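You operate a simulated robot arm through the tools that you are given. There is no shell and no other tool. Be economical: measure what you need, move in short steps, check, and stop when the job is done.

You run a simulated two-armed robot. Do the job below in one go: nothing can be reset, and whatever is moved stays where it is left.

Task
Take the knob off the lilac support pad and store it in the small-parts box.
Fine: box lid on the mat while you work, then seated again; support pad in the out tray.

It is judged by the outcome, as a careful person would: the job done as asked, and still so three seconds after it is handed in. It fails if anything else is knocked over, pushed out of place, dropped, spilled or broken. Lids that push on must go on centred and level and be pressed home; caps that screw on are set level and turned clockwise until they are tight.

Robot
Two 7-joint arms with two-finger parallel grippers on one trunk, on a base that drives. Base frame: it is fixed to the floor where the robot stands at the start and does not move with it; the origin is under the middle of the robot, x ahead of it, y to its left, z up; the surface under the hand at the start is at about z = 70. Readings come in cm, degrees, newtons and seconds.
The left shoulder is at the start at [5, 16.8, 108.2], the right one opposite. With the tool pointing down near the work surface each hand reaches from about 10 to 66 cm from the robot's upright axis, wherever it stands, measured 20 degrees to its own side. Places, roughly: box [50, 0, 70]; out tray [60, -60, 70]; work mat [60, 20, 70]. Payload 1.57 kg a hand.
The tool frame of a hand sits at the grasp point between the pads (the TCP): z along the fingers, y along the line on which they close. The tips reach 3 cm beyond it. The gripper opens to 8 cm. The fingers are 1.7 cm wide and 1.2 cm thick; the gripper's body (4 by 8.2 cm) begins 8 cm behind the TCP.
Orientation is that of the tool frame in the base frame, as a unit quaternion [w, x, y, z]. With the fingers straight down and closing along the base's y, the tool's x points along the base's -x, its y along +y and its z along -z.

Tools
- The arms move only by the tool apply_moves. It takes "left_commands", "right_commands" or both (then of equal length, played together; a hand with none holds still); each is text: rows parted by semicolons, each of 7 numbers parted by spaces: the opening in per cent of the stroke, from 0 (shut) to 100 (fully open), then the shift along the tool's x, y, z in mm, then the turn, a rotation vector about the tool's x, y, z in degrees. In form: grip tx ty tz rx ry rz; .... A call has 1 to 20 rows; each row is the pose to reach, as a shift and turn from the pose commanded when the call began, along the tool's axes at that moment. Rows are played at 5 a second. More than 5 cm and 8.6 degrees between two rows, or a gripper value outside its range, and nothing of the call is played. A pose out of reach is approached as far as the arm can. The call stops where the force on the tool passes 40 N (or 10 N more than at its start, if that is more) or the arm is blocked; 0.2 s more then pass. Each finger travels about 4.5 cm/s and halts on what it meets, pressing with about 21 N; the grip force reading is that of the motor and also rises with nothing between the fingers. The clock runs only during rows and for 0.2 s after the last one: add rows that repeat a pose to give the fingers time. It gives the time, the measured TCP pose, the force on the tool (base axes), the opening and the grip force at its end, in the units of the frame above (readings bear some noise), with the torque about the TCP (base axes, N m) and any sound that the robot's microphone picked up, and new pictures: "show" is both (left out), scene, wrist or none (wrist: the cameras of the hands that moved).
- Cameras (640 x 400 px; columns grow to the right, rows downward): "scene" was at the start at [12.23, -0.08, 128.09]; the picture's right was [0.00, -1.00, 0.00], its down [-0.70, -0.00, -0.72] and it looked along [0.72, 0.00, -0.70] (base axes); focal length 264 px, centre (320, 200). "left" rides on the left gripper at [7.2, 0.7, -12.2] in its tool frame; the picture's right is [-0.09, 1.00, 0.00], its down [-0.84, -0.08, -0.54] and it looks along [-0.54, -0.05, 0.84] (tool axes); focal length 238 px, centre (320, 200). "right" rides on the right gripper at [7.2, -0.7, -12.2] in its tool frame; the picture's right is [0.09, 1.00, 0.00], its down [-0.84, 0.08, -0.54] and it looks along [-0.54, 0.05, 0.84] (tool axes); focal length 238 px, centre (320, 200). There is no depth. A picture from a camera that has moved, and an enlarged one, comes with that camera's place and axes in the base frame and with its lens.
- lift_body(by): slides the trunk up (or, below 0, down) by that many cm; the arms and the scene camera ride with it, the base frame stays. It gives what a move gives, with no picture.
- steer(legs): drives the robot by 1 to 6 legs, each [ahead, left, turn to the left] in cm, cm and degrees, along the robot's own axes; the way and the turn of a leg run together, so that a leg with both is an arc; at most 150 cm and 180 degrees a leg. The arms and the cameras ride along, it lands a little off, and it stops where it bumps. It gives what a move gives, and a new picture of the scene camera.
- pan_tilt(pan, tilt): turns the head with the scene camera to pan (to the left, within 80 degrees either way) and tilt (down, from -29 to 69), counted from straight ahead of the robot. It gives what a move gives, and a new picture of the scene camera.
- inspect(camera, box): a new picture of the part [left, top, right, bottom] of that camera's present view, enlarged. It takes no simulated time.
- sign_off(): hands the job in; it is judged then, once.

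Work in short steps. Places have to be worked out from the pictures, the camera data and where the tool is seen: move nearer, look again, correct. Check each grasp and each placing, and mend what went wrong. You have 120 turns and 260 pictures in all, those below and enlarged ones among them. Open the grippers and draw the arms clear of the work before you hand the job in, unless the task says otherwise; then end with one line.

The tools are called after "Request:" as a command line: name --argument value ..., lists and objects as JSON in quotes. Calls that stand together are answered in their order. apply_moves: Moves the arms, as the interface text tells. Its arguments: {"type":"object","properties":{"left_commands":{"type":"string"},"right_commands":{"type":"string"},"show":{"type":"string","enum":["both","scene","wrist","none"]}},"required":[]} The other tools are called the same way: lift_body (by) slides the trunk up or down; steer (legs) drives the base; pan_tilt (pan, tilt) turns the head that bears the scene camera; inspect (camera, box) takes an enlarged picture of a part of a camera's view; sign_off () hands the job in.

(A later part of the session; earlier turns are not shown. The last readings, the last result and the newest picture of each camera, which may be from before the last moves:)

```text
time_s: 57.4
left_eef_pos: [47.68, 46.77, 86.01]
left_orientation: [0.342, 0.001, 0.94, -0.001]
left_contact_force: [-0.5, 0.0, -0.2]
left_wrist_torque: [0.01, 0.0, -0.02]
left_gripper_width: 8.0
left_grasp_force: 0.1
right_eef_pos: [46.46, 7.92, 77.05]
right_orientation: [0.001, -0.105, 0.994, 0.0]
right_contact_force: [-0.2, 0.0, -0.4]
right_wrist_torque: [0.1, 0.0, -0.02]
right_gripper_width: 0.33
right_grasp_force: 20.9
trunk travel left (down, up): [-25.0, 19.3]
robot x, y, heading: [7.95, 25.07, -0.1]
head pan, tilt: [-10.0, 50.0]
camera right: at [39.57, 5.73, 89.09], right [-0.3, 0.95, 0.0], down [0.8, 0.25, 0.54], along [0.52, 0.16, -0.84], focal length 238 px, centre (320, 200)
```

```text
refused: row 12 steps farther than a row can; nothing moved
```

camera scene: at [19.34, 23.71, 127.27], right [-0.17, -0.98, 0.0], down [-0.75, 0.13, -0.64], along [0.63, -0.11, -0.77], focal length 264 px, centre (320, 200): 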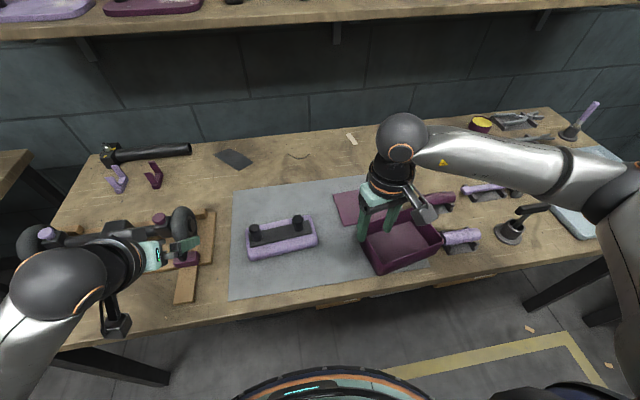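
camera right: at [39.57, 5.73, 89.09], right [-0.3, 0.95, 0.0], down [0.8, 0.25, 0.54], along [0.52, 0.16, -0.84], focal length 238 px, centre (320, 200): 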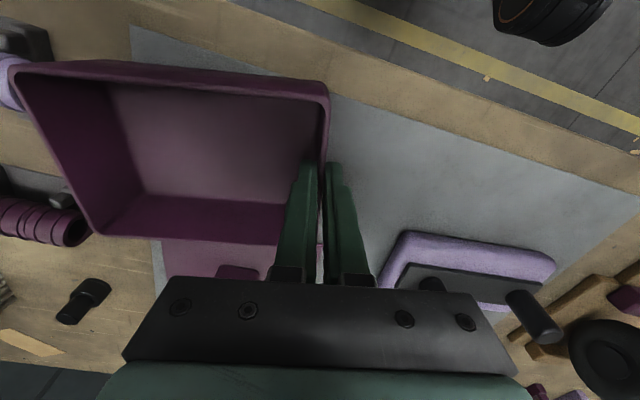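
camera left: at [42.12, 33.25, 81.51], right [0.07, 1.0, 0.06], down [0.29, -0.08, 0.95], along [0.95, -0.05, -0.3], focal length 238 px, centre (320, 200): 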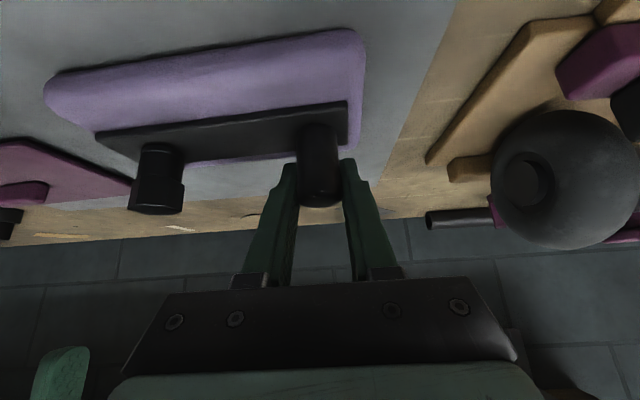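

Resending with a shorter last stretch.

Request:
apply_moves --right_commands "0 -3 5 0 0 0 0; 0 -6 10 0 0 0 2; 0 -9 14 0 0 0 4; 0 -12 18 0 0 0 6; 0 -16 22 0 0 0 8.5; 0 -16 22 0 0 0 8.5; 60 -16 22 0 0 0 8.5; 60 -16 22 0 0 0 8.5; 60 -16 22 0 0 0 8.5; 60 -16 22 -40 0 0 8.5; 60 -16 22 -80 0 0 8.5; 60 10 22 -115 0 0 8.5; 60 35 22 -145 0 0 8.5; 60 35 22 -145 0 0 8.5" --show "both"

```text
time_s: 60.4
left_eef_pos: [47.5, 46.82, 85.96]
left_orientation: [0.342, 0.0, 0.94, -0.001]
left_contact_force: [-0.5, -0.3, 0.3]
left_wrist_torque: [0.0, 0.02, -0.02]
left_gripper_width: 8.0
left_grasp_force: 0.1
right_eef_pos: [42.14, 9.19, 91.64]
right_orientation: [0.001, -0.031, 1.0, 0.0]
right_contact_force: [-0.2, -0.7, -0.3]
right_wrist_torque: [-0.01, 0.04, -0.01]
right_gripper_width: 4.79
right_grasp_force: 0.0
trunk travel left (down, up): [-25.0, 19.3]
robot x, y, heading: [7.79, 25.25, 0.0]
head pan, tilt: [-10.0, 50.0]
camera scene: at [19.34, 23.71, 127.26], right [-0.17, -0.98, 0.0], down [-0.75, 0.13, -0.64], along [0.63, -0.11, -0.77], focal length 264 px, centre (320, 200)
camera right: at [35.2, 8.13, 103.65], right [-0.15, 0.99, 0.0], down [0.83, 0.13, 0.54], along [0.54, 0.08, -0.84], focal length 238 px, centre (320, 200)
```

scene: 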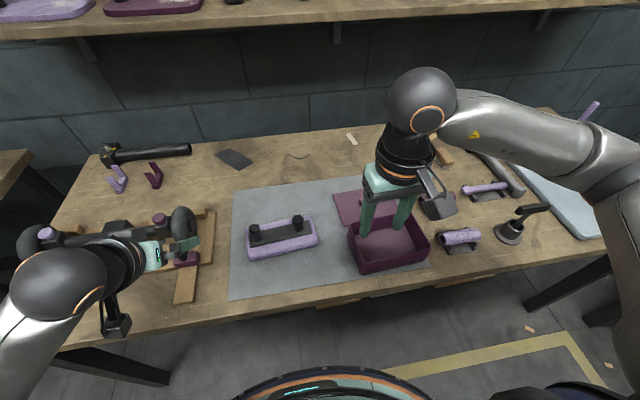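
right: 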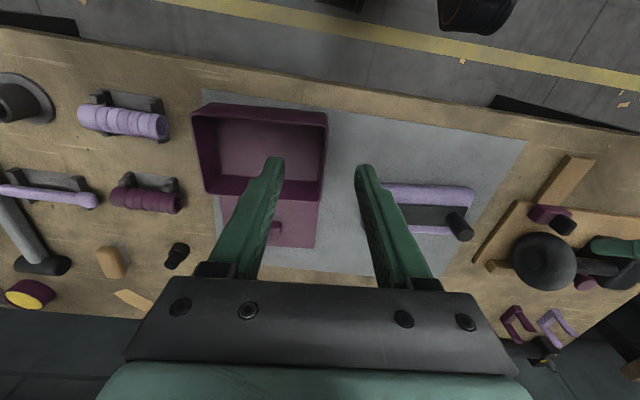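

Box is back in its place. Now the left hand regrips the post and the right returns above the knob for another look.

Request:
apply_moves --left_commands "100 0 -40 0 0 0 0; 100 0 -80 0 0 0 0; 100 0 -120 0 0 0 0; 100 0 -142 0 0 0 0; 100 0 -142 40 0 0 0; 100 0 -142 80 0 0 0; 100 0 -142 120 0 0 0; 100 0 -142 120 0 0 0; 50 0 -142 120 0 0 0; 20 0 -142 120 0 0 0; 0 0 -142 120 0 0 0; 0 0 -142 120 0 0 0" --right_commands "60 0 0 0 0 0 0; 60 -28 25 0 0 0 0; 60 -56 50 0 0 0 0; 60 -84 75 0 0 0 0; 60 -112 100 10 0 0 0; 60 -139 125 36 0 0 0; 60 -139 125 36 0 0 0; 60 -139 125 36 0 0 0; 60 -139 125 36 0 0 0; 60 -139 125 36 0 0 0; 60 -139 125 36 0 0 0; 60 -139 125 36 0 0 0" --show "both"

Request:
inspect --camera "right" --box '[260, 100, 420, 200]'

```text
time_s: 63.0
left_eef_pos: [55.28, 32.62, 76.76]
left_orientation: [0.341, 0.0, 0.94, -0.001]
left_contact_force: [1.4, -1.5, 0.1]
left_wrist_torque: [0.07, -0.07, 0.0]
left_gripper_width: 2.48
left_grasp_force: 17.3
right_eef_pos: [55.57, 22.74, 87.99]
right_orientation: [0.001, -0.031, 1.0, 0.0]
right_contact_force: [-0.5, 0.1, -0.1]
right_wrist_torque: [-0.03, 0.01, -0.02]
right_gripper_width: 4.78
right_grasp_force: 0.1
trunk travel left (down, up): [-25.0, 19.3]
robot x, y, heading: [7.84, 25.35, -0.1]
head pan, tilt: [-10.0, 50.0]
camera scene: at [19.34, 23.69, 127.26], right [-0.17, -0.98, 0.0], down [-0.75, 0.13, -0.64], along [0.63, -0.11, -0.77], focal length 264 px, centre (320, 200)
camera right: at [48.52, 21.48, 100.02], right [-0.15, 0.99, 0.0], down [0.83, 0.13, 0.54], along [0.54, 0.08, -0.84], focal length 238 px, centre (320, 200)
camera left: at [42.09, 33.2, 81.42], right [0.07, 1.0, 0.06], down [0.29, -0.08, 0.95], along [0.95, -0.05, -0.3], focal length 238 px, centre (320, 200)
```

scene: 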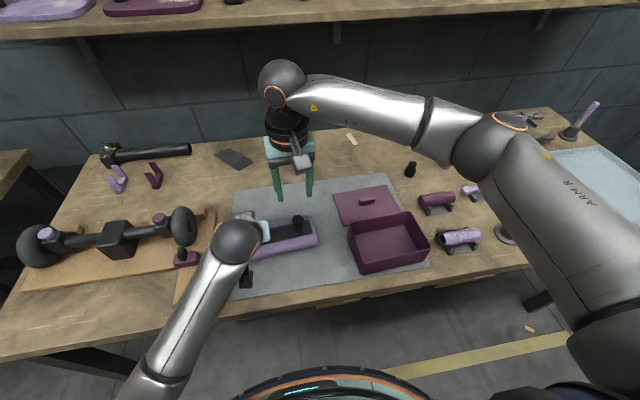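
right: 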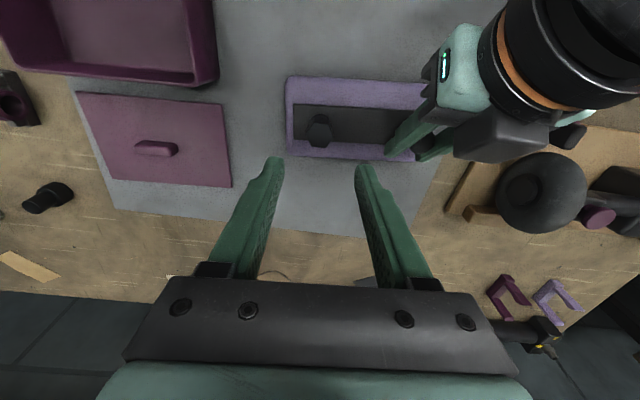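
left: 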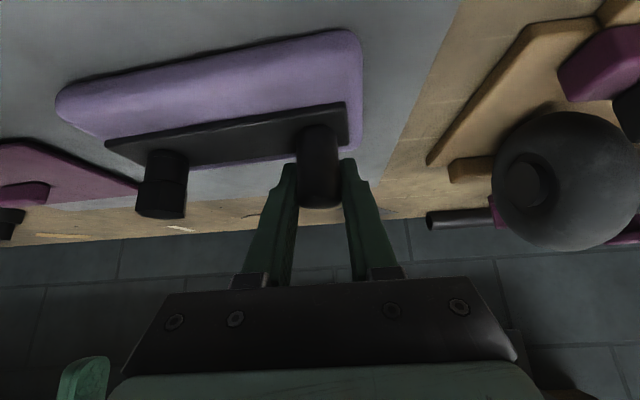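

```text
4.00 times, centred on (340, 150) of right
camera zoom: at [48.52, 21.48, 100.02], right [-0.15, 0.99, 0.0], down [0.83, 0.13, 0.54], along [0.54, 0.08, -0.84], focal length 953 px, centre (240, 400)
```

zoom: 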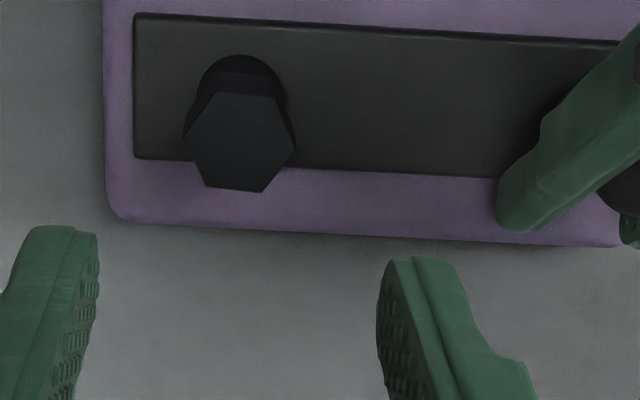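

The hex is now 30° off the fingers. Before gripping, I test in the air how far the right wrist can turn counter-clockwise from here, then come back.

Request:
apply_moves --right_commands "60 0 0 -30 0 0 -8; 60 0 0 -30 0 0 -16; 60 0 0 -30 0 0 -24; 60 0 0 -30 0 0 -32; 60 0 0 -30 0 0 -40; 60 0 0 -30 0 0 -48; 60 0 0 -30 0 0 -56; 60 0 0 -30 0 0 -64; 60 0 0 -30 0 0 -72; 60 0 0 -30 0 0 -80; 60 0 0 -30 0 0 -88; 60 0 0 -30 0 0 -96" --show "none"

```text
time_s: 65.5
left_eef_pos: [55.44, 32.61, 76.73]
left_orientation: [0.341, 0.001, 0.94, -0.001]
left_contact_force: [0.3, -2.4, 0.9]
left_wrist_torque: [0.11, -0.07, -0.07]
left_gripper_width: 2.44
left_grasp_force: 20.7
right_eef_pos: [42.07, 23.25, 95.01]
right_orientation: [0.077, -0.675, 0.733, 0.031]
right_contact_force: [-0.1, 0.0, 4.6]
right_wrist_torque: [-0.07, 0.05, 0.0]
right_gripper_width: 4.78
right_grasp_force: 0.0
right hand out of reach, approached as far as the arm can: row 7, 8, 9, 10, 11, 12
trunk travel left (down, up): [-25.0, 19.3]
robot x, y, heading: [7.54, 24.99, -0.1]
head pan, tilt: [-10.0, 50.0]
```

The limit is about yaw +55°, beyond which the arm folds back. I unwind and step away from the left arm.

Request:
apply_moves --right_commands "60 30 0 -5 0 0 0; 60 60 0 -10 0.4 1 8; 60 60 0 -10 0.7 1.9 16; 60 60 0 -10 1.1 2.9 24; 60 60 0 -10 1.4 3.9 32; 60 60 0 -10 1.8 4.8 40; 60 60 0 -10 2.1 5.8 48; 60 60 0 -10 2.5 6.8 56; 60 60 0 -10 2.8 7.7 64; 60 60 0 -10 3.2 8.7 72; 60 60 0 -10 3.6 9.7 81; 60 60 0 -10 3.6 9.7 81" --show "scene"

```text
refused: row 11 steps farther than a row can; nothing moved
```

Request:
apply_moves --right_commands "60 30 0 -5 0 0 0; 60 60 0 -10 0.4 1 8; 60 60 0 -10 0.7 1.9 16; 60 60 0 -10 1.1 2.9 24; 60 60 0 -10 1.4 3.9 32; 60 60 0 -10 1.8 4.8 40; 60 60 0 -10 2.1 5.8 48; 60 60 0 -10 2.5 6.8 56; 60 60 0 -10 2.8 7.7 64; 60 60 0 -10 3.2 8.7 72; 60 60 0 -10 3.4 9.2 77; 60 60 0 -10 3.6 9.7 81.5; 60 60 0 -10 3.6 9.7 81.5" --show "scene"

```text
time_s: 68.3
left_eef_pos: [55.47, 32.62, 76.83]
left_orientation: [0.342, 0.0, 0.94, 0.0]
left_contact_force: [-0.5, -0.9, -0.1]
left_wrist_torque: [0.16, -0.01, -0.06]
left_gripper_width: 2.43
left_grasp_force: 20.7
right_eef_pos: [41.62, 17.39, 95.62]
right_orientation: [0.001, -0.028, 1.0, 0.008]
right_contact_force: [-0.1, -0.2, 0.3]
right_wrist_torque: [0.02, -0.04, -0.04]
right_gripper_width: 4.8
right_grasp_force: 0.1
right hand out of reach, approached as far as the arm can: row 1
trunk travel left (down, up): [-25.0, 19.3]
robot x, y, heading: [7.99, 25.17, 0.0]
head pan, tilt: [-10.0, 50.0]
camera scene: at [19.34, 23.7, 127.26], right [-0.17, -0.98, 0.0], down [-0.75, 0.13, -0.64], along [0.63, -0.11, -0.77], focal length 264 px, centre (320, 200)
```

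scene: 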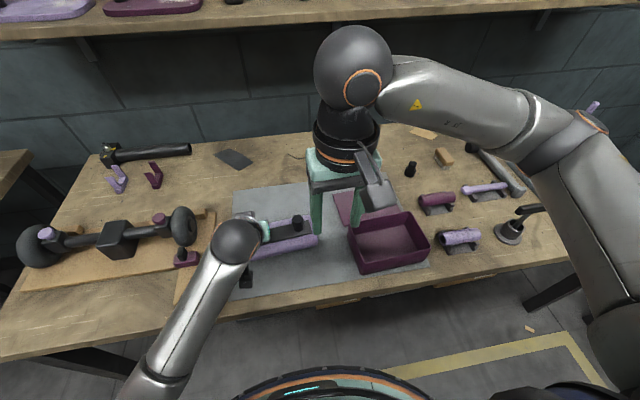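

Now I bring the right hand over the knob pre-turned 30° clockwise, matching the flats, and down to grip height.

Request:
apply_moves --right_commands "50 -35 11 0 0 0 7.5; 50 -70 22 0 0 0 15; 50 -105 33 10 0 0 22.5; 50 -139 44 40 0 0 30; 50 -139 44 80 0 0 30; 50 -139 44 120 0 0 30; 50 -139 44 120 0 0 30" --show "both"

Request:
inspect --camera "right" --box '[240, 100, 400, 200]'

```text
time_s: 70.0
left_eef_pos: [55.27, 32.67, 76.74]
left_orientation: [0.342, 0.001, 0.94, -0.002]
left_contact_force: [-1.1, 0.8, 1.1]
left_wrist_torque: [0.14, 0.0, 0.01]
left_gripper_width: 2.43
left_grasp_force: 20.7
right_eef_pos: [55.19, 22.73, 83.76]
right_orientation: [-0.002, 0.231, 0.973, 0.008]
right_contact_force: [1.0, 0.4, -0.2]
right_wrist_torque: [-0.02, -0.03, 0.0]
right_gripper_width: 4.0
right_grasp_force: 0.2
trunk travel left (down, up): [-25.0, 19.3]
robot x, y, heading: [7.98, 25.13, -0.2]
head pan, tilt: [-10.0, 50.0]
camera scene: at [19.34, 23.71, 127.26], right [-0.17, -0.98, 0.0], down [-0.75, 0.13, -0.64], along [0.63, -0.11, -0.77], focal length 264 px, centre (320, 200)
camera right: at [48.6, 25.09, 95.87], right [0.36, 0.93, 0.02], down [0.78, -0.32, 0.54], along [0.51, -0.18, -0.84], focal length 238 px, centre (320, 200)
```

scene: 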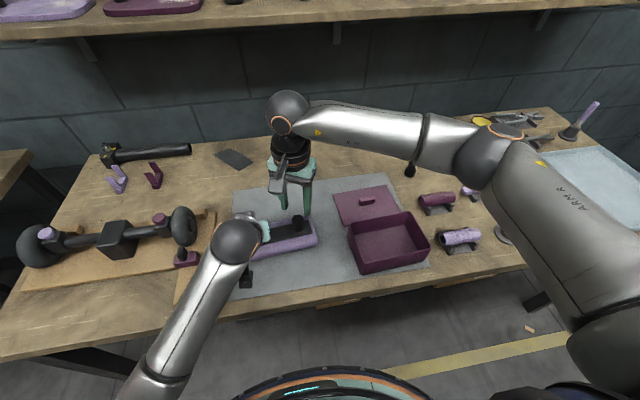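
right: 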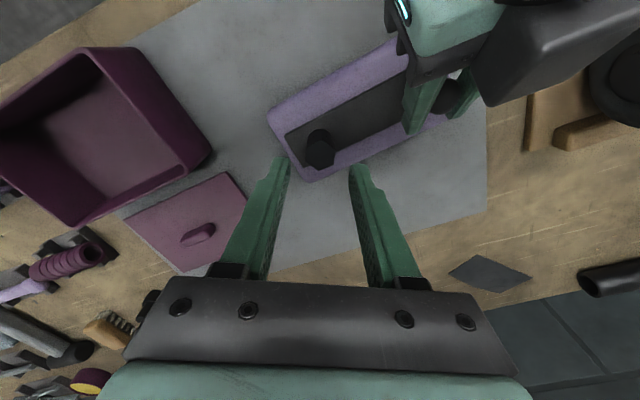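

```text
4.00 times, centred on (320, 150) of right
camera zoom: at [48.6, 25.09, 95.87], right [0.36, 0.93, 0.02], down [0.78, -0.32, 0.54], along [0.51, -0.18, -0.84], focal length 953 px, centre (320, 400)
```

zoom: 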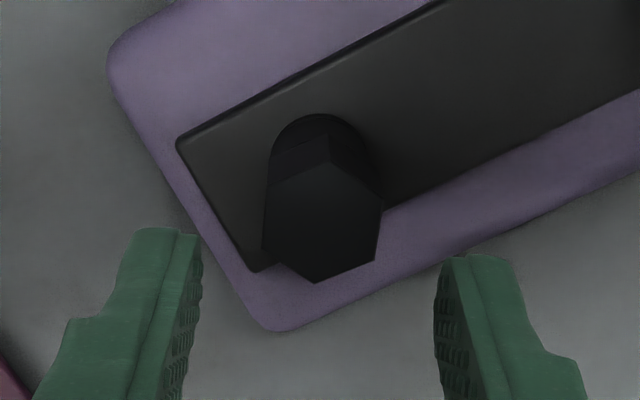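

Centred and aligned. I lower, grip, and turn 64° counter-clockwise in one go.

Request:
apply_moves --right_commands "50 -3 0 30 0 0 0; 50 -3 0 62 0 0 0; 50 -3 0 62 0 0 0; 0 -3 0 62 0 0 0; 0 -3 0 62 0 0 0; 0 -3 0 62 0 0 0; 0 -3 0 62 0 0 -8; 0 -3 0 62 0 0 -16; 0 -3 0 62 0 0 -24; 0 -3 0 62 0 0 -32; 0 -3 0 62 0 0 -40; 0 -3 0 62 0 0 -48; 0 -3 0 62 0 0 -56; 0 -3 0 62 0 0 -64" --show "wrist"

```text
time_s: 73.0
left_eef_pos: [55.36, 32.52, 76.78]
left_orientation: [0.342, 0.0, 0.94, 0.0]
left_contact_force: [-2.2, 7.9, -0.2]
left_wrist_torque: [-0.06, 0.01, -0.19]
left_gripper_width: 2.45
left_grasp_force: 20.9
right_eef_pos: [55.57, 22.51, 77.54]
right_orientation: [0.004, -0.321, 0.947, 0.007]
right_contact_force: [1.6, -10.2, 6.1]
right_wrist_torque: [-0.45, 0.25, 0.0]
right_gripper_width: 2.32
right_grasp_force: 21.0
trunk travel left (down, up): [-25.0, 19.3]
robot x, y, heading: [7.96, 25.18, -0.1]
head pan, tilt: [-10.0, 50.0]
camera right: at [50.35, 17.47, 89.5], right [-0.68, 0.73, 0.01], down [0.62, 0.56, 0.55], along [0.4, 0.38, -0.83], focal length 238 px, centre (320, 200)
```

right: 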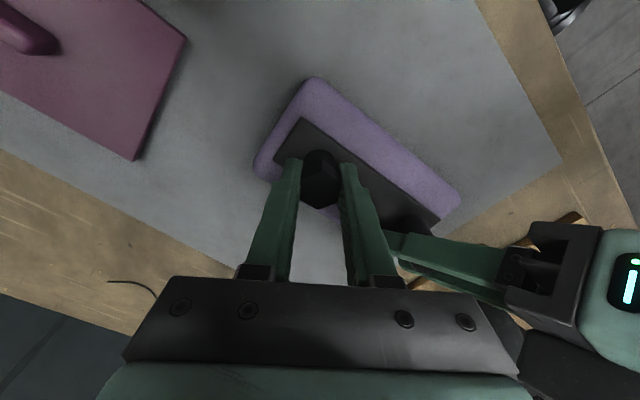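

Works: the knob turned with the hand and pushes up on it, so it is rising. I repeat: open, go back 60°, close, turn 60°.

Request:
apply_moves --right_commands "50 0 0 0 0 0 0; 50 0 0 -1 0 0 0; 50 0 0 -1 0 0 8.5; 50 0 0 -1 0 0 17; 50 0 0 -1 0 0 25.5; 50 0 0 -1 0 0 34; 50 0 0 -1 0 0 42.5; 50 0 0 -1 0 0 51; 50 0 0 -1 0 0 59.5; 0 0 0 -1 0 0 59.5; 0 0 0 -1 0 0 59.5; 0 0 0 -1 0 0 59.5; 0 0 0 -1 0 0 51; 0 0 0 -1 0 0 42.5; 0 0 0 -1 0 0 34; 0 0 0 -1 0 0 25.5; 0 0 0 -1 0 0 17; 0 0 0 -1 0 0 8.5; 0 0 0 -1 0 0 0; 0 0 0 -1 0 0 0" --show "wrist"

```text
time_s: 77.2
left_eef_pos: [55.34, 32.74, 76.78]
left_orientation: [0.342, -0.001, 0.94, 0.001]
left_contact_force: [-0.6, 7.2, 0.5]
left_wrist_torque: [-0.09, 0.05, -0.09]
left_gripper_width: 2.43
left_grasp_force: 20.9
right_eef_pos: [55.61, 22.63, 77.51]
right_orientation: [0.003, -0.321, 0.947, 0.006]
right_contact_force: [1.1, -9.1, 1.0]
right_wrist_torque: [-0.34, 0.12, -0.02]
right_gripper_width: 2.33
right_grasp_force: 20.7
trunk travel left (down, up): [-25.0, 19.3]
robot x, y, heading: [7.9, 25.05, 0.1]
head pan, tilt: [-10.0, 50.0]
camera right: at [50.35, 17.46, 89.58], right [-0.68, 0.74, 0.01], down [0.62, 0.56, 0.55], along [0.4, 0.38, -0.83], focal length 238 px, centre (320, 200)
```

right: 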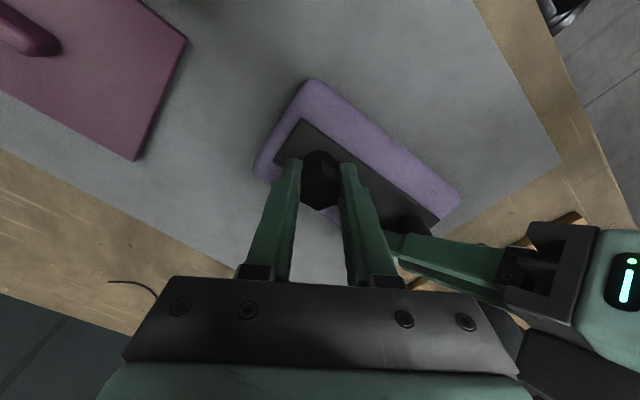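

Good again. I repeat with a small centring correction.

Request:
apply_moves --right_commands "50 0 0 0 0 0 0; 50 0.6 -0.8 -1 0 0 0; 50 0.6 -0.8 -1 0 0 8.5; 50 0.6 -0.8 -1 0 0 17; 50 0.6 -0.8 -1 0 0 25.5; 50 0.6 -0.8 -1 0 0 34; 50 0.6 -0.8 -1 0 0 42.5; 50 0.6 -0.8 -1 0 0 51; 50 0.6 -0.8 -1 0 0 59.5; 0 0.6 -0.8 -1 0 0 59.5; 0 0.6 -0.8 -1 0 0 59.5; 0 0.6 -0.8 -1 0 0 59.5; 0 0.6 -0.8 -1 0 0 51; 0 0.6 -0.8 -1 0 0 42.5; 0 0.6 -0.8 -1 0 0 34; 0 0.6 -0.8 -1 0 0 25.5; 0 0.6 -0.8 -1 0 0 17; 0 0.6 -0.8 -1 0 0 8.5; 0 0.6 -0.8 -1 0 0 0; 0 0.6 -0.8 -1 0 0 0" --show "none"

Request:
inspect --camera "left" --box '[60, 80, 360, 240]'

```text
time_s: 81.3
left_eef_pos: [55.36, 32.65, 76.78]
left_orientation: [0.342, -0.001, 0.94, 0.0]
left_contact_force: [-0.9, -0.6, 1.2]
left_wrist_torque: [0.1, 0.21, 0.07]
left_gripper_width: 2.47
left_grasp_force: 20.5
right_eef_pos: [55.44, 22.47, 77.69]
right_orientation: [0.004, -0.322, 0.947, 0.008]
right_contact_force: [-0.5, 0.1, -0.7]
right_wrist_torque: [-0.02, -0.03, -0.02]
right_gripper_width: 2.3
right_grasp_force: 21.5
trunk travel left (down, up): [-25.0, 19.3]
robot x, y, heading: [7.42, 25.41, -0.0]
head pan, tilt: [-10.0, 50.0]
```

```text
2.13 times, centred on (210, 160) of left
camera zoom: at [42.11, 33.25, 81.42], right [0.07, 1.0, 0.06], down [0.29, -0.08, 0.95], along [0.95, -0.05, -0.3], focal length 508 px, centre (555, 285)
```

zoom: 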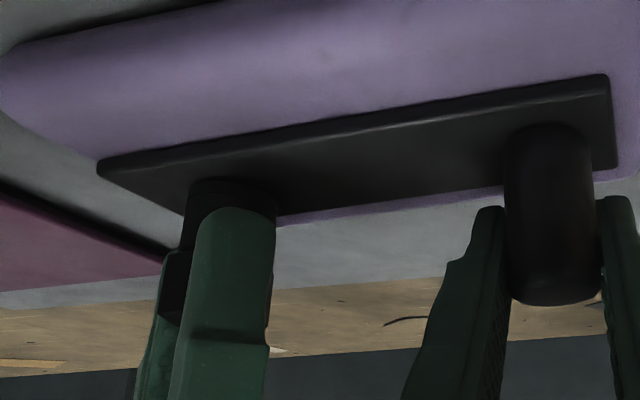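

All forces on the right hand have dropped to zero, so the knob may be free. I try a gentle lift of 15 mm.

Request:
apply_moves --right_commands "0 0 0 -1 0 0 0; 0 0 0 -2 0 0 0; 0 0 0 -4 0 0 0; 0 0 0 -7 0 0 0; 0 0 0 -11 0 0 0; 0 0 0 -15 0 0 0" --show "wrist"

Request:
inspect --camera "left" --box '[60, 80, 360, 240]'

```text
time_s: 82.8
left_eef_pos: [55.5, 32.55, 76.68]
left_orientation: [0.341, -0.001, 0.94, -0.001]
left_contact_force: [1.6, 1.5, 0.5]
left_wrist_torque: [0.16, 0.02, -0.02]
left_gripper_width: 2.43
left_grasp_force: 20.8
right_eef_pos: [55.55, 22.57, 79.14]
right_orientation: [0.004, -0.32, 0.947, 0.008]
right_contact_force: [0.0, 0.2, -0.5]
right_wrist_torque: [0.0, -0.01, 0.0]
right_gripper_width: 2.31
right_grasp_force: 20.6
trunk travel left (down, up): [-25.0, 19.3]
robot x, y, heading: [7.63, 24.88, -0.0]
head pan, tilt: [-10.0, 50.0]
camera right: at [50.37, 17.4, 91.18], right [-0.68, 0.74, 0.01], down [0.62, 0.56, 0.55], along [0.4, 0.38, -0.83], focal length 238 px, centre (320, 200)
```

right: 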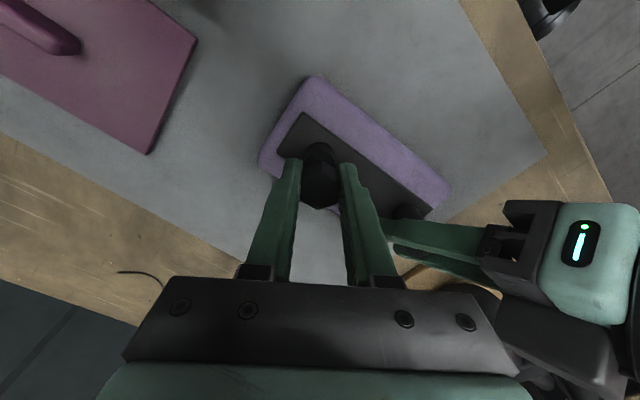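

```text
2.13 times, centred on (210, 160) of left
camera zoom: at [42.1, 33.24, 81.41], right [0.07, 1.0, 0.06], down [0.29, -0.08, 0.95], along [0.95, -0.05, -0.3], focal length 508 px, centre (555, 285)
```

zoom: 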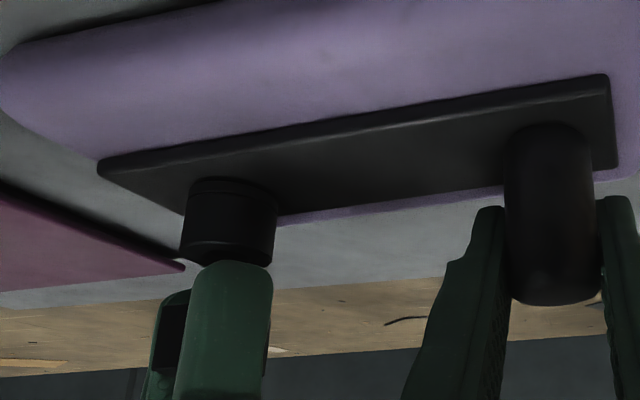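

The hex knob has separated from its fixed collar. I lift it well clear and check.

Request:
apply_moves --right_commands "0 0 0 -30 0 0 0; 0 0 0 -60 0 0 0; 0 0 0 -90 0 0 0; 0 0 0 -100 0 0 0" --show "both"

Request:
inspect --camera "left" --box '[60, 80, 360, 400]'

```text
time_s: 83.8
left_eef_pos: [55.32, 32.62, 76.7]
left_orientation: [0.342, 0.0, 0.94, -0.001]
left_contact_force: [-0.9, 2.1, -0.2]
left_wrist_torque: [0.14, -0.01, -0.06]
left_gripper_width: 2.4
left_grasp_force: 21.3
right_eef_pos: [55.52, 22.37, 89.28]
right_orientation: [0.003, -0.32, 0.947, 0.007]
right_contact_force: [0.9, -0.2, -0.1]
right_wrist_torque: [-0.01, 0.03, 0.01]
right_gripper_width: 2.34
right_grasp_force: 21.3
trunk travel left (down, up): [-25.0, 19.3]
robot x, y, heading: [7.7, 25.01, -0.3]
head pan, tilt: [-10.0, 50.0]
camera scene: at [19.33, 23.72, 127.26], right [-0.17, -0.98, 0.0], down [-0.75, 0.13, -0.64], along [0.63, -0.11, -0.77], focal length 264 px, centre (320, 200)
camera right: at [50.27, 17.24, 101.15], right [-0.68, 0.74, 0.01], down [0.62, 0.56, 0.55], along [0.4, 0.38, -0.83], focal length 238 px, centre (320, 200)
```

scene: 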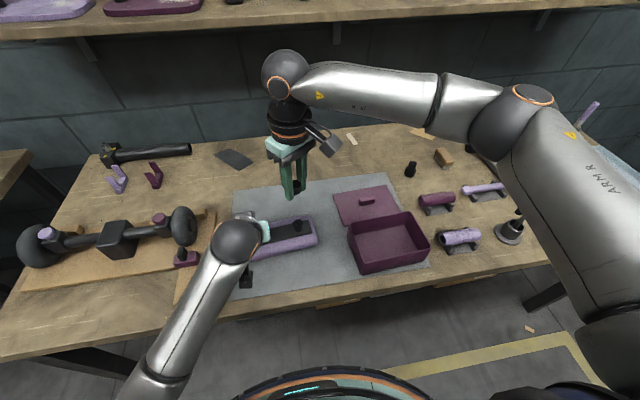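
right: 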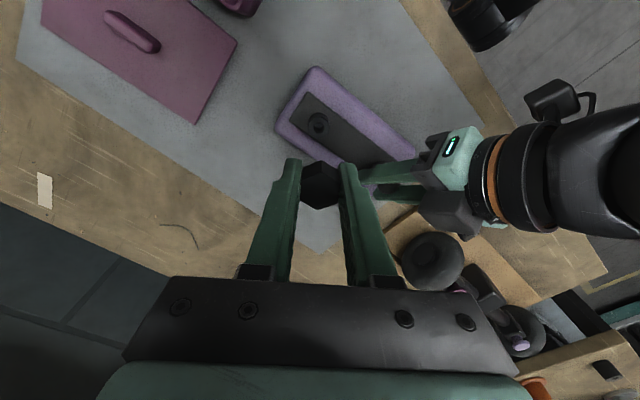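

```text
1.25 times, centred on (210, 240) of left
camera zoom: at [42.08, 33.22, 81.41], right [0.07, 1.0, 0.06], down [0.29, -0.08, 0.95], along [0.95, -0.05, -0.3], focal length 298 px, centre (458, 150)
```

zoom: 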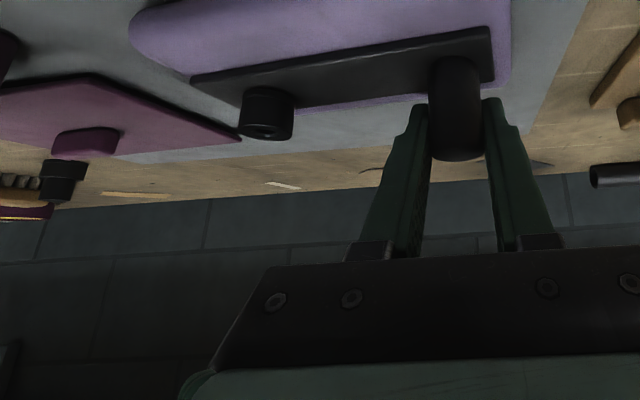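

The knob is off and firmly held. The left hand lets go of the post and backs off while the right carries the knob over the box, untwisting.

Request:
apply_moves --left_commands "60 0 0 0 0 0 0; 100 0 0 0 0 0 0; 100 0 0 0 0 0 0; 100 0 0 0 0 0 0; 100 0 0 -40 0 0 0; 100 0 0 -80 0 0 0; 100 0 0 -120 0 0 0; 100 0 0 -120 0 0 0" --right_commands "0 36 -23 0 0 0 7.5; 0 72 -46 0 0 0 15; 0 107 -69 0 0 0 22.5; 0 143 -92 0 0 0 30; 0 179 -115 0 0 0 37; 0 179 -115 0 0 0 37; 0 179 -115 0 0 0 37; 0 179 -115 0 0 0 37" --show "both"

```text
time_s: 85.4
left_eef_pos: [49.69, 37.24, 80.15]
left_orientation: [0.282, 0.005, 0.953, 0.114]
left_contact_force: [0.9, 0.4, 0.4]
left_wrist_torque: [-0.05, 0.0, 0.02]
left_gripper_width: 8.0
left_grasp_force: 0.1
right_eef_pos: [47.91, 2.48, 88.91]
right_orientation: [0.001, -0.002, 1.0, 0.009]
right_contact_force: [-0.6, 0.2, 0.1]
right_wrist_torque: [0.0, 0.0, 0.0]
right_gripper_width: 2.31
right_grasp_force: 21.1
trunk travel left (down, up): [-25.0, 19.3]
robot x, y, heading: [7.81, 25.02, 0.0]
head pan, tilt: [-10.0, 50.0]
stopped in row 8 (left hand): the arm was blocked; the commanded pose is now the measured one
camera scene: at [19.36, 23.72, 127.26], right [-0.17, -0.98, 0.0], down [-0.75, 0.13, -0.64], along [0.63, -0.11, -0.77], focal length 264 px, centre (320, 200)
camera right: at [40.84, 1.42, 100.91], right [-0.1, 1.0, 0.02], down [0.84, 0.07, 0.54], along [0.54, 0.07, -0.84], focal length 238 px, centre (320, 200)
camera left: at [37.19, 35.71, 86.2], right [0.02, 0.96, 0.27], down [0.41, -0.25, 0.87], along [0.91, 0.09, -0.4], focal length 238 px, centre (320, 200)
```

scene: 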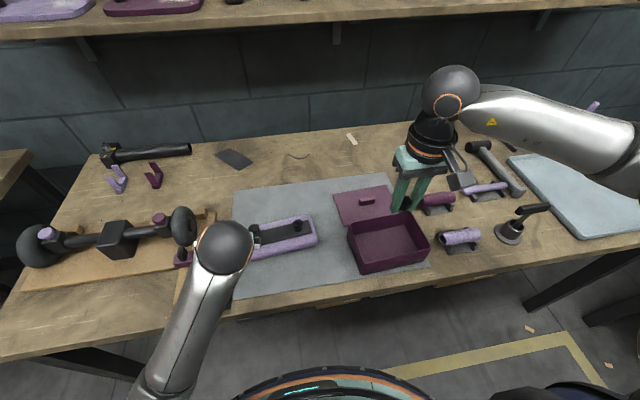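
right: 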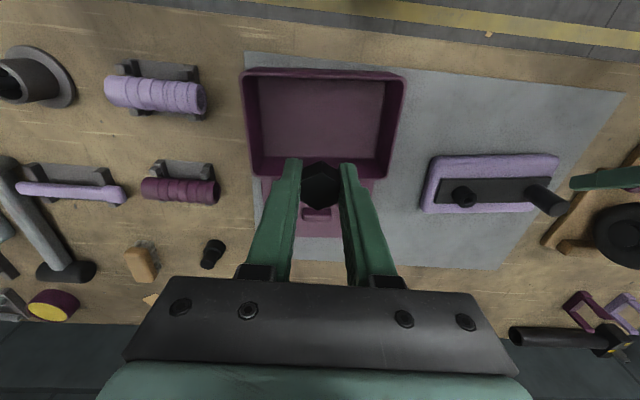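
left: 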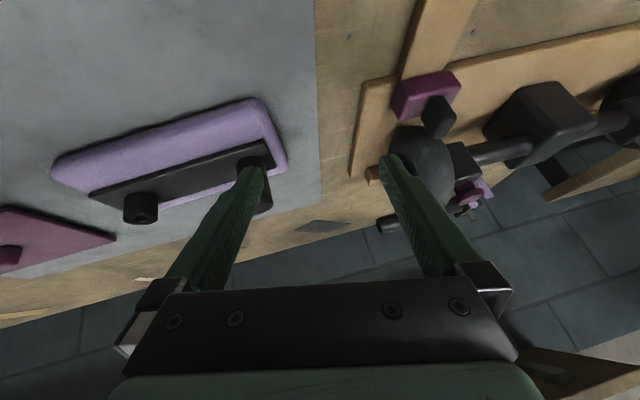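

The left arm got blocked folding back (elbow limit) after releasing the post; nothing looks displaced. I raise it straight up, while the right hand lowers the knob into the box.

Request:
apply_moves --left_commands "100 -11 5 -16 0 0 0; 100 -22 9 -33 0 0 0; 100 -32 14 -49 0 0 0; 100 -43 18 -65 0 0 0; 100 -54 22 -82 0 0 0; 100 -54 22 -82 0 0 0" --right_commands "0 -2 0 40 0 0 0; 0 -2 0 80 0 0 0; 0 -2 0 110 0 0 0; 0 -2 0 130 0 0 0; 0 -2 0 138 0 0 0; 0 -2 0 144 0 0 0" --show "both"

```text
time_s: 86.2
left_eef_pos: [50.28, 43.86, 84.08]
left_orientation: [0.276, 0.006, 0.937, 0.216]
left_contact_force: [-0.1, -0.4, -0.1]
left_wrist_torque: [0.0, 0.01, -0.02]
left_gripper_width: 7.98
left_grasp_force: 0.1
right_eef_pos: [48.27, 2.31, 78.49]
right_orientation: [0.0, -0.004, 1.0, 0.008]
right_contact_force: [0.3, 0.2, 0.0]
right_wrist_torque: [-0.01, 0.02, 0.0]
right_gripper_width: 2.29
right_grasp_force: 20.9
trunk travel left (down, up): [-25.0, 19.3]
robot x, y, heading: [7.89, 25.19, 0.1]
head pan, tilt: [-10.0, 50.0]
stopped in row 4 (left hand): the arm was blocked; the commanded pose is now the measured one
camera scene: at [19.34, 23.72, 127.27], right [-0.17, -0.98, 0.0], down [-0.75, 0.13, -0.64], along [0.63, -0.11, -0.77], focal length 264 px, centre (320, 200)
camera right: at [41.19, 1.46, 90.42], right [-0.1, 1.0, 0.02], down [0.84, 0.07, 0.54], along [0.54, 0.07, -0.84], focal length 238 px, centre (320, 200)
camera left: at [37.85, 40.45, 89.82], right [-0.03, 0.89, 0.45], down [0.44, -0.4, 0.81], along [0.9, 0.22, -0.38], focal length 238 px, centre (320, 200)
```

scene: 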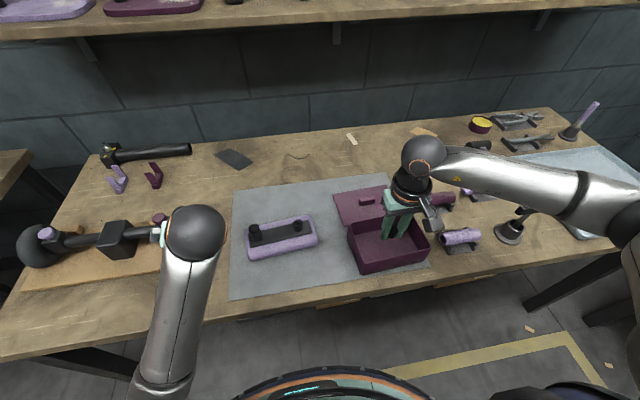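
right: 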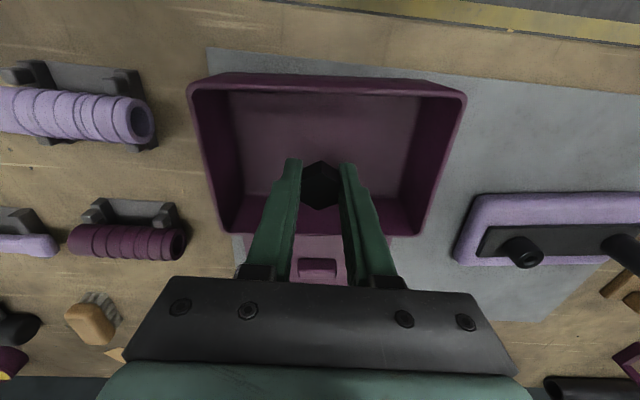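
left: 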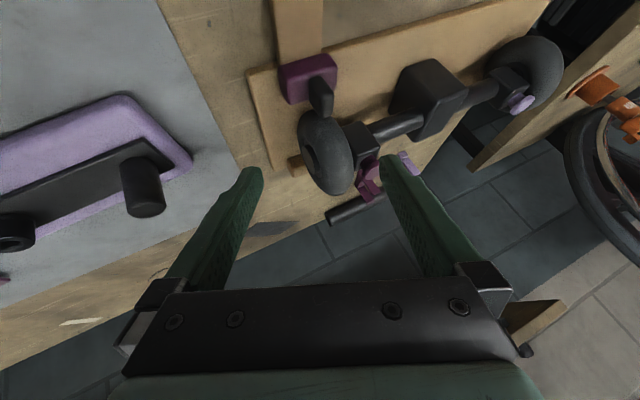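

The knob is over the box floor, centred. Leaving the left still, I lower the right the last 4 cm and release.

Request:
apply_moves --right_commands "0 0 0 20 0 0 0; 0 0 0 32 0 0 0; 0 0 0 37 0 0 0; 0 0 0 41 0 0 0; 0 0 0 43 0 0 0; 0 0 0 43 0 0 0" --show "wrist"

```text
time_s: 87.6
left_eef_pos: [50.17, 43.84, 84.17]
left_orientation: [0.276, 0.006, 0.937, 0.214]
left_contact_force: [0.5, 0.6, -0.9]
left_wrist_torque: [-0.02, 0.0, 0.0]
left_gripper_width: 7.97
left_grasp_force: 0.0
right_eef_pos: [48.27, 2.6, 74.12]
right_orientation: [0.001, -0.001, 1.0, 0.008]
right_contact_force: [-1.3, -0.6, 5.2]
right_wrist_torque: [-0.04, 0.0, -0.02]
right_gripper_width: 2.29
right_grasp_force: 21.4
trunk travel left (down, up): [-25.0, 19.3]
robot x, y, heading: [7.99, 24.7, 0.4]
head pan, tilt: [-10.0, 50.0]
camera right: at [41.19, 1.58, 86.12], right [-0.1, 1.0, 0.02], down [0.84, 0.07, 0.55], along [0.54, 0.07, -0.84], focal length 238 px, centre (320, 200)
```

right: 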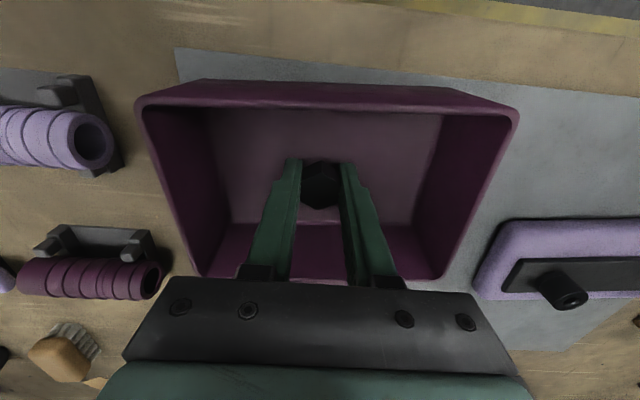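

It just touches the floor (5 N). I open and rise.

Request:
apply_moves --right_commands "40 0 0 0 0 0 0; 50 0 0 0 0 0 0; 50 0 0 0 0 0 0; 50 0 0 -40 0 0 0; 50 0 0 -80 0 0 0; 50 0 0 -120 0 0 0; 50 0 0 -140 0 0 0" --show "both"

```text
time_s: 89.2
left_eef_pos: [50.24, 43.89, 84.09]
left_orientation: [0.275, 0.005, 0.937, 0.216]
left_contact_force: [-0.1, -0.1, 0.5]
left_wrist_torque: [0.05, -0.02, 0.02]
left_gripper_width: 7.99
left_grasp_force: 0.0
right_eef_pos: [48.45, 2.21, 88.17]
right_orientation: [0.0, -0.002, 1.0, 0.008]
right_contact_force: [0.9, 0.3, 0.2]
right_wrist_torque: [0.0, -0.02, 0.0]
right_gripper_width: 4.0
right_grasp_force: 0.0
trunk travel left (down, up): [-25.0, 19.3]
robot x, y, heading: [7.7, 25.1, -0.1]
head pan, tilt: [-10.0, 50.0]
camera scene: at [19.34, 23.72, 127.26], right [-0.17, -0.98, 0.0], down [-0.75, 0.13, -0.64], along [0.63, -0.11, -0.77], focal length 264 px, centre (320, 200)
camera right: at [41.26, 1.31, 100.15], right [-0.1, 1.0, 0.01], down [0.84, 0.07, 0.54], along [0.54, 0.07, -0.84], focal length 238 px, centre (320, 200)
```

scene: 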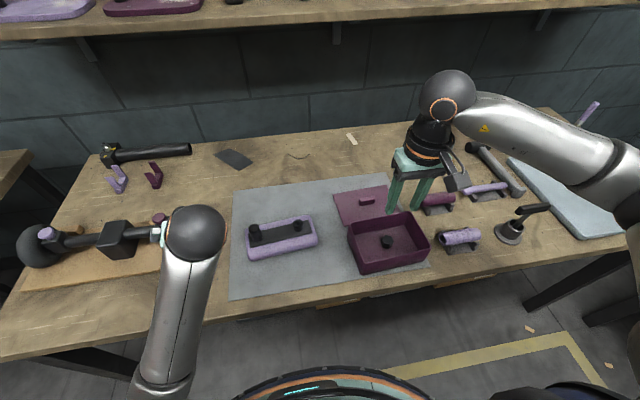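
right: 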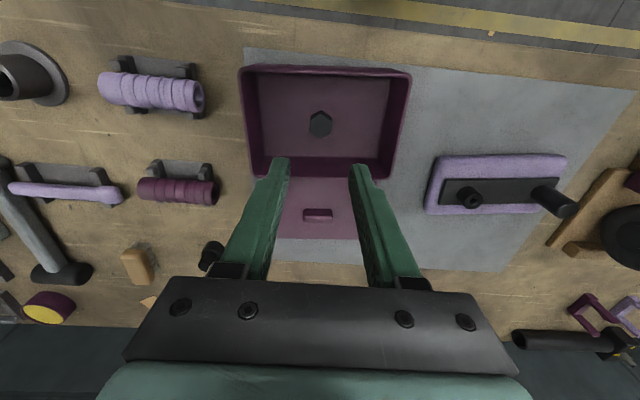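

The knob stands in the box. I enlarge the view to locate lid and box rim precisely.

Request:
inspect --camera "right" --box '[220, 50, 440, 190]'

Request:
inspect --camera "right" --box '[240, 160, 400, 260]'

Request:
inspect --camera "scene" --box '[320, 170, 480, 280]'

```text
2.86 times, centred on (330, 120) of right
camera zoom: at [41.26, 1.31, 100.15], right [-0.1, 1.0, 0.01], down [0.84, 0.07, 0.54], along [0.54, 0.07, -0.84], focal length 681 px, centre (291, 429)
```

zoom: 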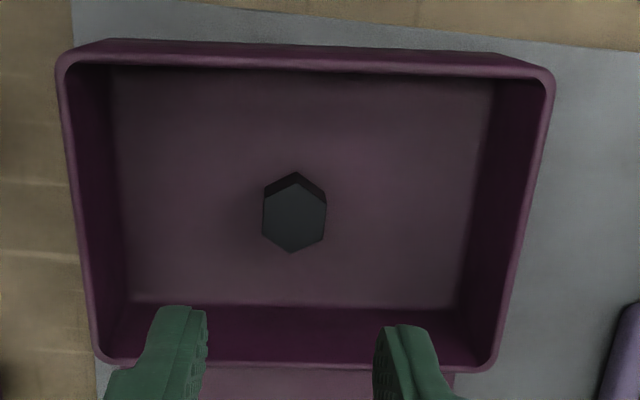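

```text
4.00 times, centred on (320, 210) of right
camera zoom: at [41.26, 1.31, 100.15], right [-0.1, 1.0, 0.01], down [0.84, 0.07, 0.54], along [0.54, 0.07, -0.84], focal length 953 px, centre (320, 160)
```

zoom: 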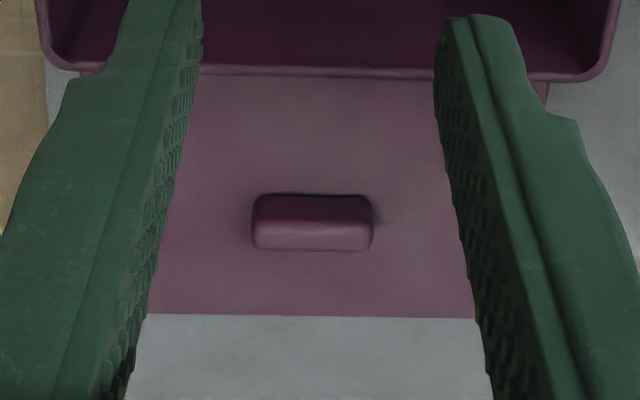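

```text
3.64 times, centred on (400, 225) of scene
camera zoom: at [19.34, 23.72, 127.26], right [-0.17, -0.98, 0.0], down [-0.75, 0.13, -0.64], along [0.63, -0.11, -0.77], focal length 962 px, centre (29, 109)
```

zoom: 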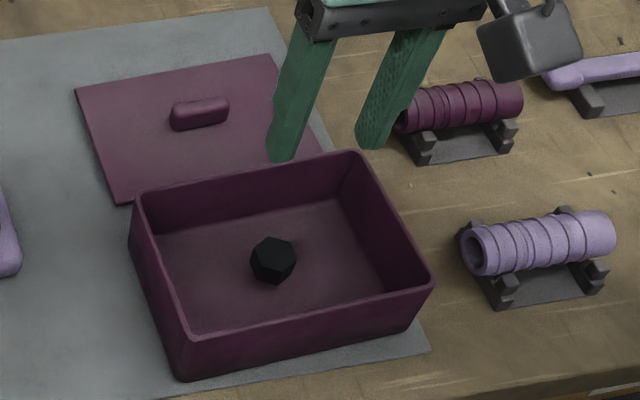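

Lid handle is at about [61.85, 3.6] (yaw ≈3.3°), box rim centre at [48.55, 2.9] (yaw ≈3.8°). I move the right hand over the lid handle, levelling the tool, for a check.

Request:
apply_moves --right_commands "60 -34 4 0 0.3 0 -1; 70 -68 7 0 0.6 0 -2; 80 -101 11 0 0.9 0 -3.2; 85 -134 14 0 0.9 0 -3.2; 85 -134 14 45 0.9 0 -3.2; 85 -134 14 80 0.9 0 -3.2; 85 -134 14 80 0.9 0 -3.2" --show "both"

Request:
inspect --camera "right" --box '[240, 100, 400, 200]'

```text
time_s: 90.8
left_eef_pos: [50.19, 43.84, 84.03]
left_orientation: [0.276, 0.006, 0.937, 0.215]
left_contact_force: [0.6, 0.3, -0.4]
left_wrist_torque: [-0.01, -0.01, 0.0]
left_gripper_width: 8.01
left_grasp_force: 0.0
right_eef_pos: [61.93, 3.92, 80.18]
right_orientation: [0.001, -0.031, 1.0, 0.0]
right_contact_force: [-0.4, 0.8, -0.3]
right_wrist_torque: [0.01, 0.02, -0.01]
right_gripper_width: 6.8
right_grasp_force: 0.0
trunk travel left (down, up): [-25.0, 19.3]
robot x, y, heading: [7.84, 25.04, 0.1]
head pan, tilt: [-10.0, 50.0]
camera scene: at [19.34, 23.72, 127.27], right [-0.17, -0.98, 0.0], down [-0.75, 0.13, -0.64], along [0.63, -0.11, -0.77], focal length 264 px, centre (320, 200)
camera right: at [54.76, 2.84, 92.18], right [-0.15, 0.99, 0.0], down [0.83, 0.13, 0.54], along [0.54, 0.08, -0.84], focal length 238 px, centre (320, 200)
```

scene: 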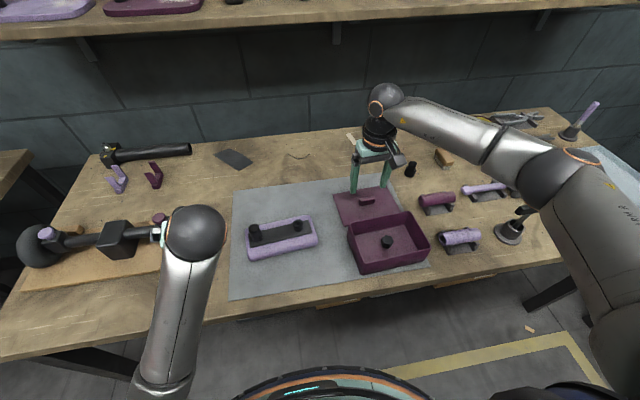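
right: 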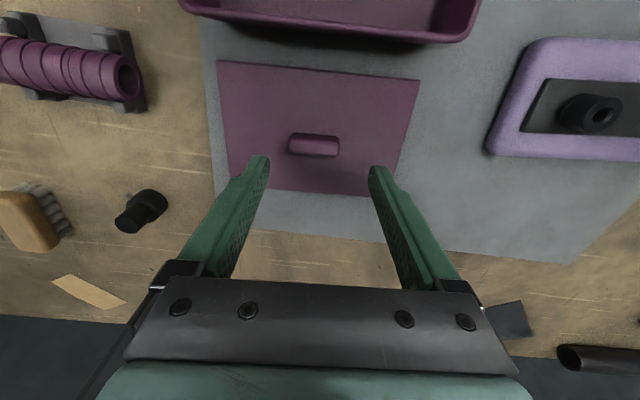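

```text
4.00 times, centred on (320, 150) of right
camera zoom: at [54.76, 2.84, 92.18], right [-0.15, 0.99, 0.0], down [0.83, 0.13, 0.54], along [0.54, 0.08, -0.84], focal length 953 px, centre (320, 400)
```

zoom: 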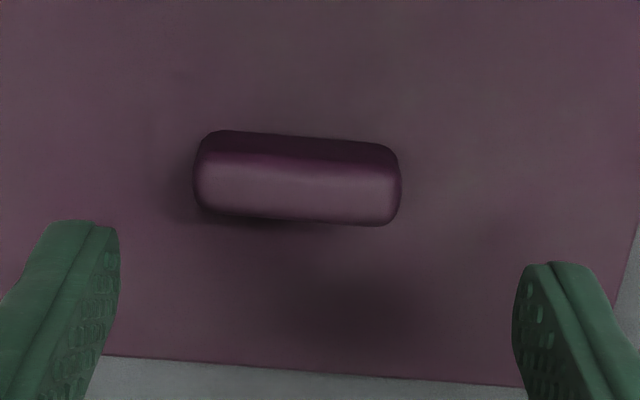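

The handle is 5 mm right of the tool centre; I correct, lower to the lid, and grip.

Request:
apply_moves --right_commands "85 -2 -5 25 0 0 0; 85 -2 -5 45 0 0 0; 85 -2 -5 55 0 0 0; 85 -2 -5 56 0 0 0; 50 -2 -5 56 0 0 0; 20 -2 -5 56 0 0 0; 0 -2 -5 56 0 0 0; 0 -2 -5 56 0 0 0; 0 -2 -5 56 0 0 0" --show "wrist"

```text
time_s: 92.8
left_eef_pos: [50.26, 43.95, 84.15]
left_orientation: [0.276, 0.007, 0.937, 0.216]
left_contact_force: [-0.2, 0.4, -0.9]
left_wrist_torque: [0.01, -0.01, 0.0]
left_gripper_width: 8.0
left_grasp_force: 0.0
right_eef_pos: [61.99, 3.32, 74.66]
right_orientation: [0.001, -0.03, 1.0, 0.0]
right_contact_force: [0.7, 0.9, 0.3]
right_wrist_torque: [0.05, -0.01, -0.05]
right_gripper_width: 4.33
right_grasp_force: 20.9
trunk travel left (down, up): [-25.0, 19.3]
robot x, y, heading: [7.91, 25.23, -0.3]
head pan, tilt: [-10.0, 50.0]
camera right: at [54.86, 2.22, 86.59], right [-0.15, 0.99, 0.0], down [0.83, 0.13, 0.54], along [0.54, 0.08, -0.84], focal length 238 px, centre (320, 200)
```

right: 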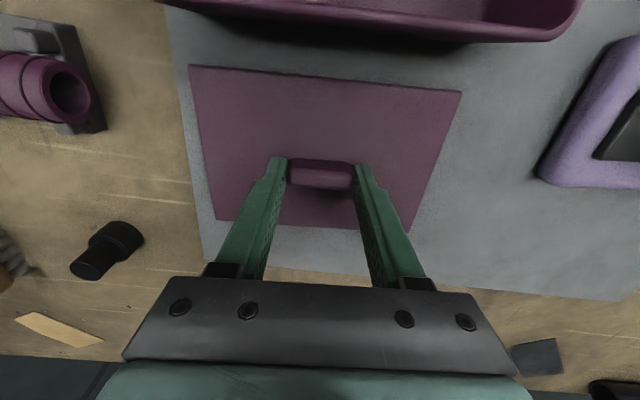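

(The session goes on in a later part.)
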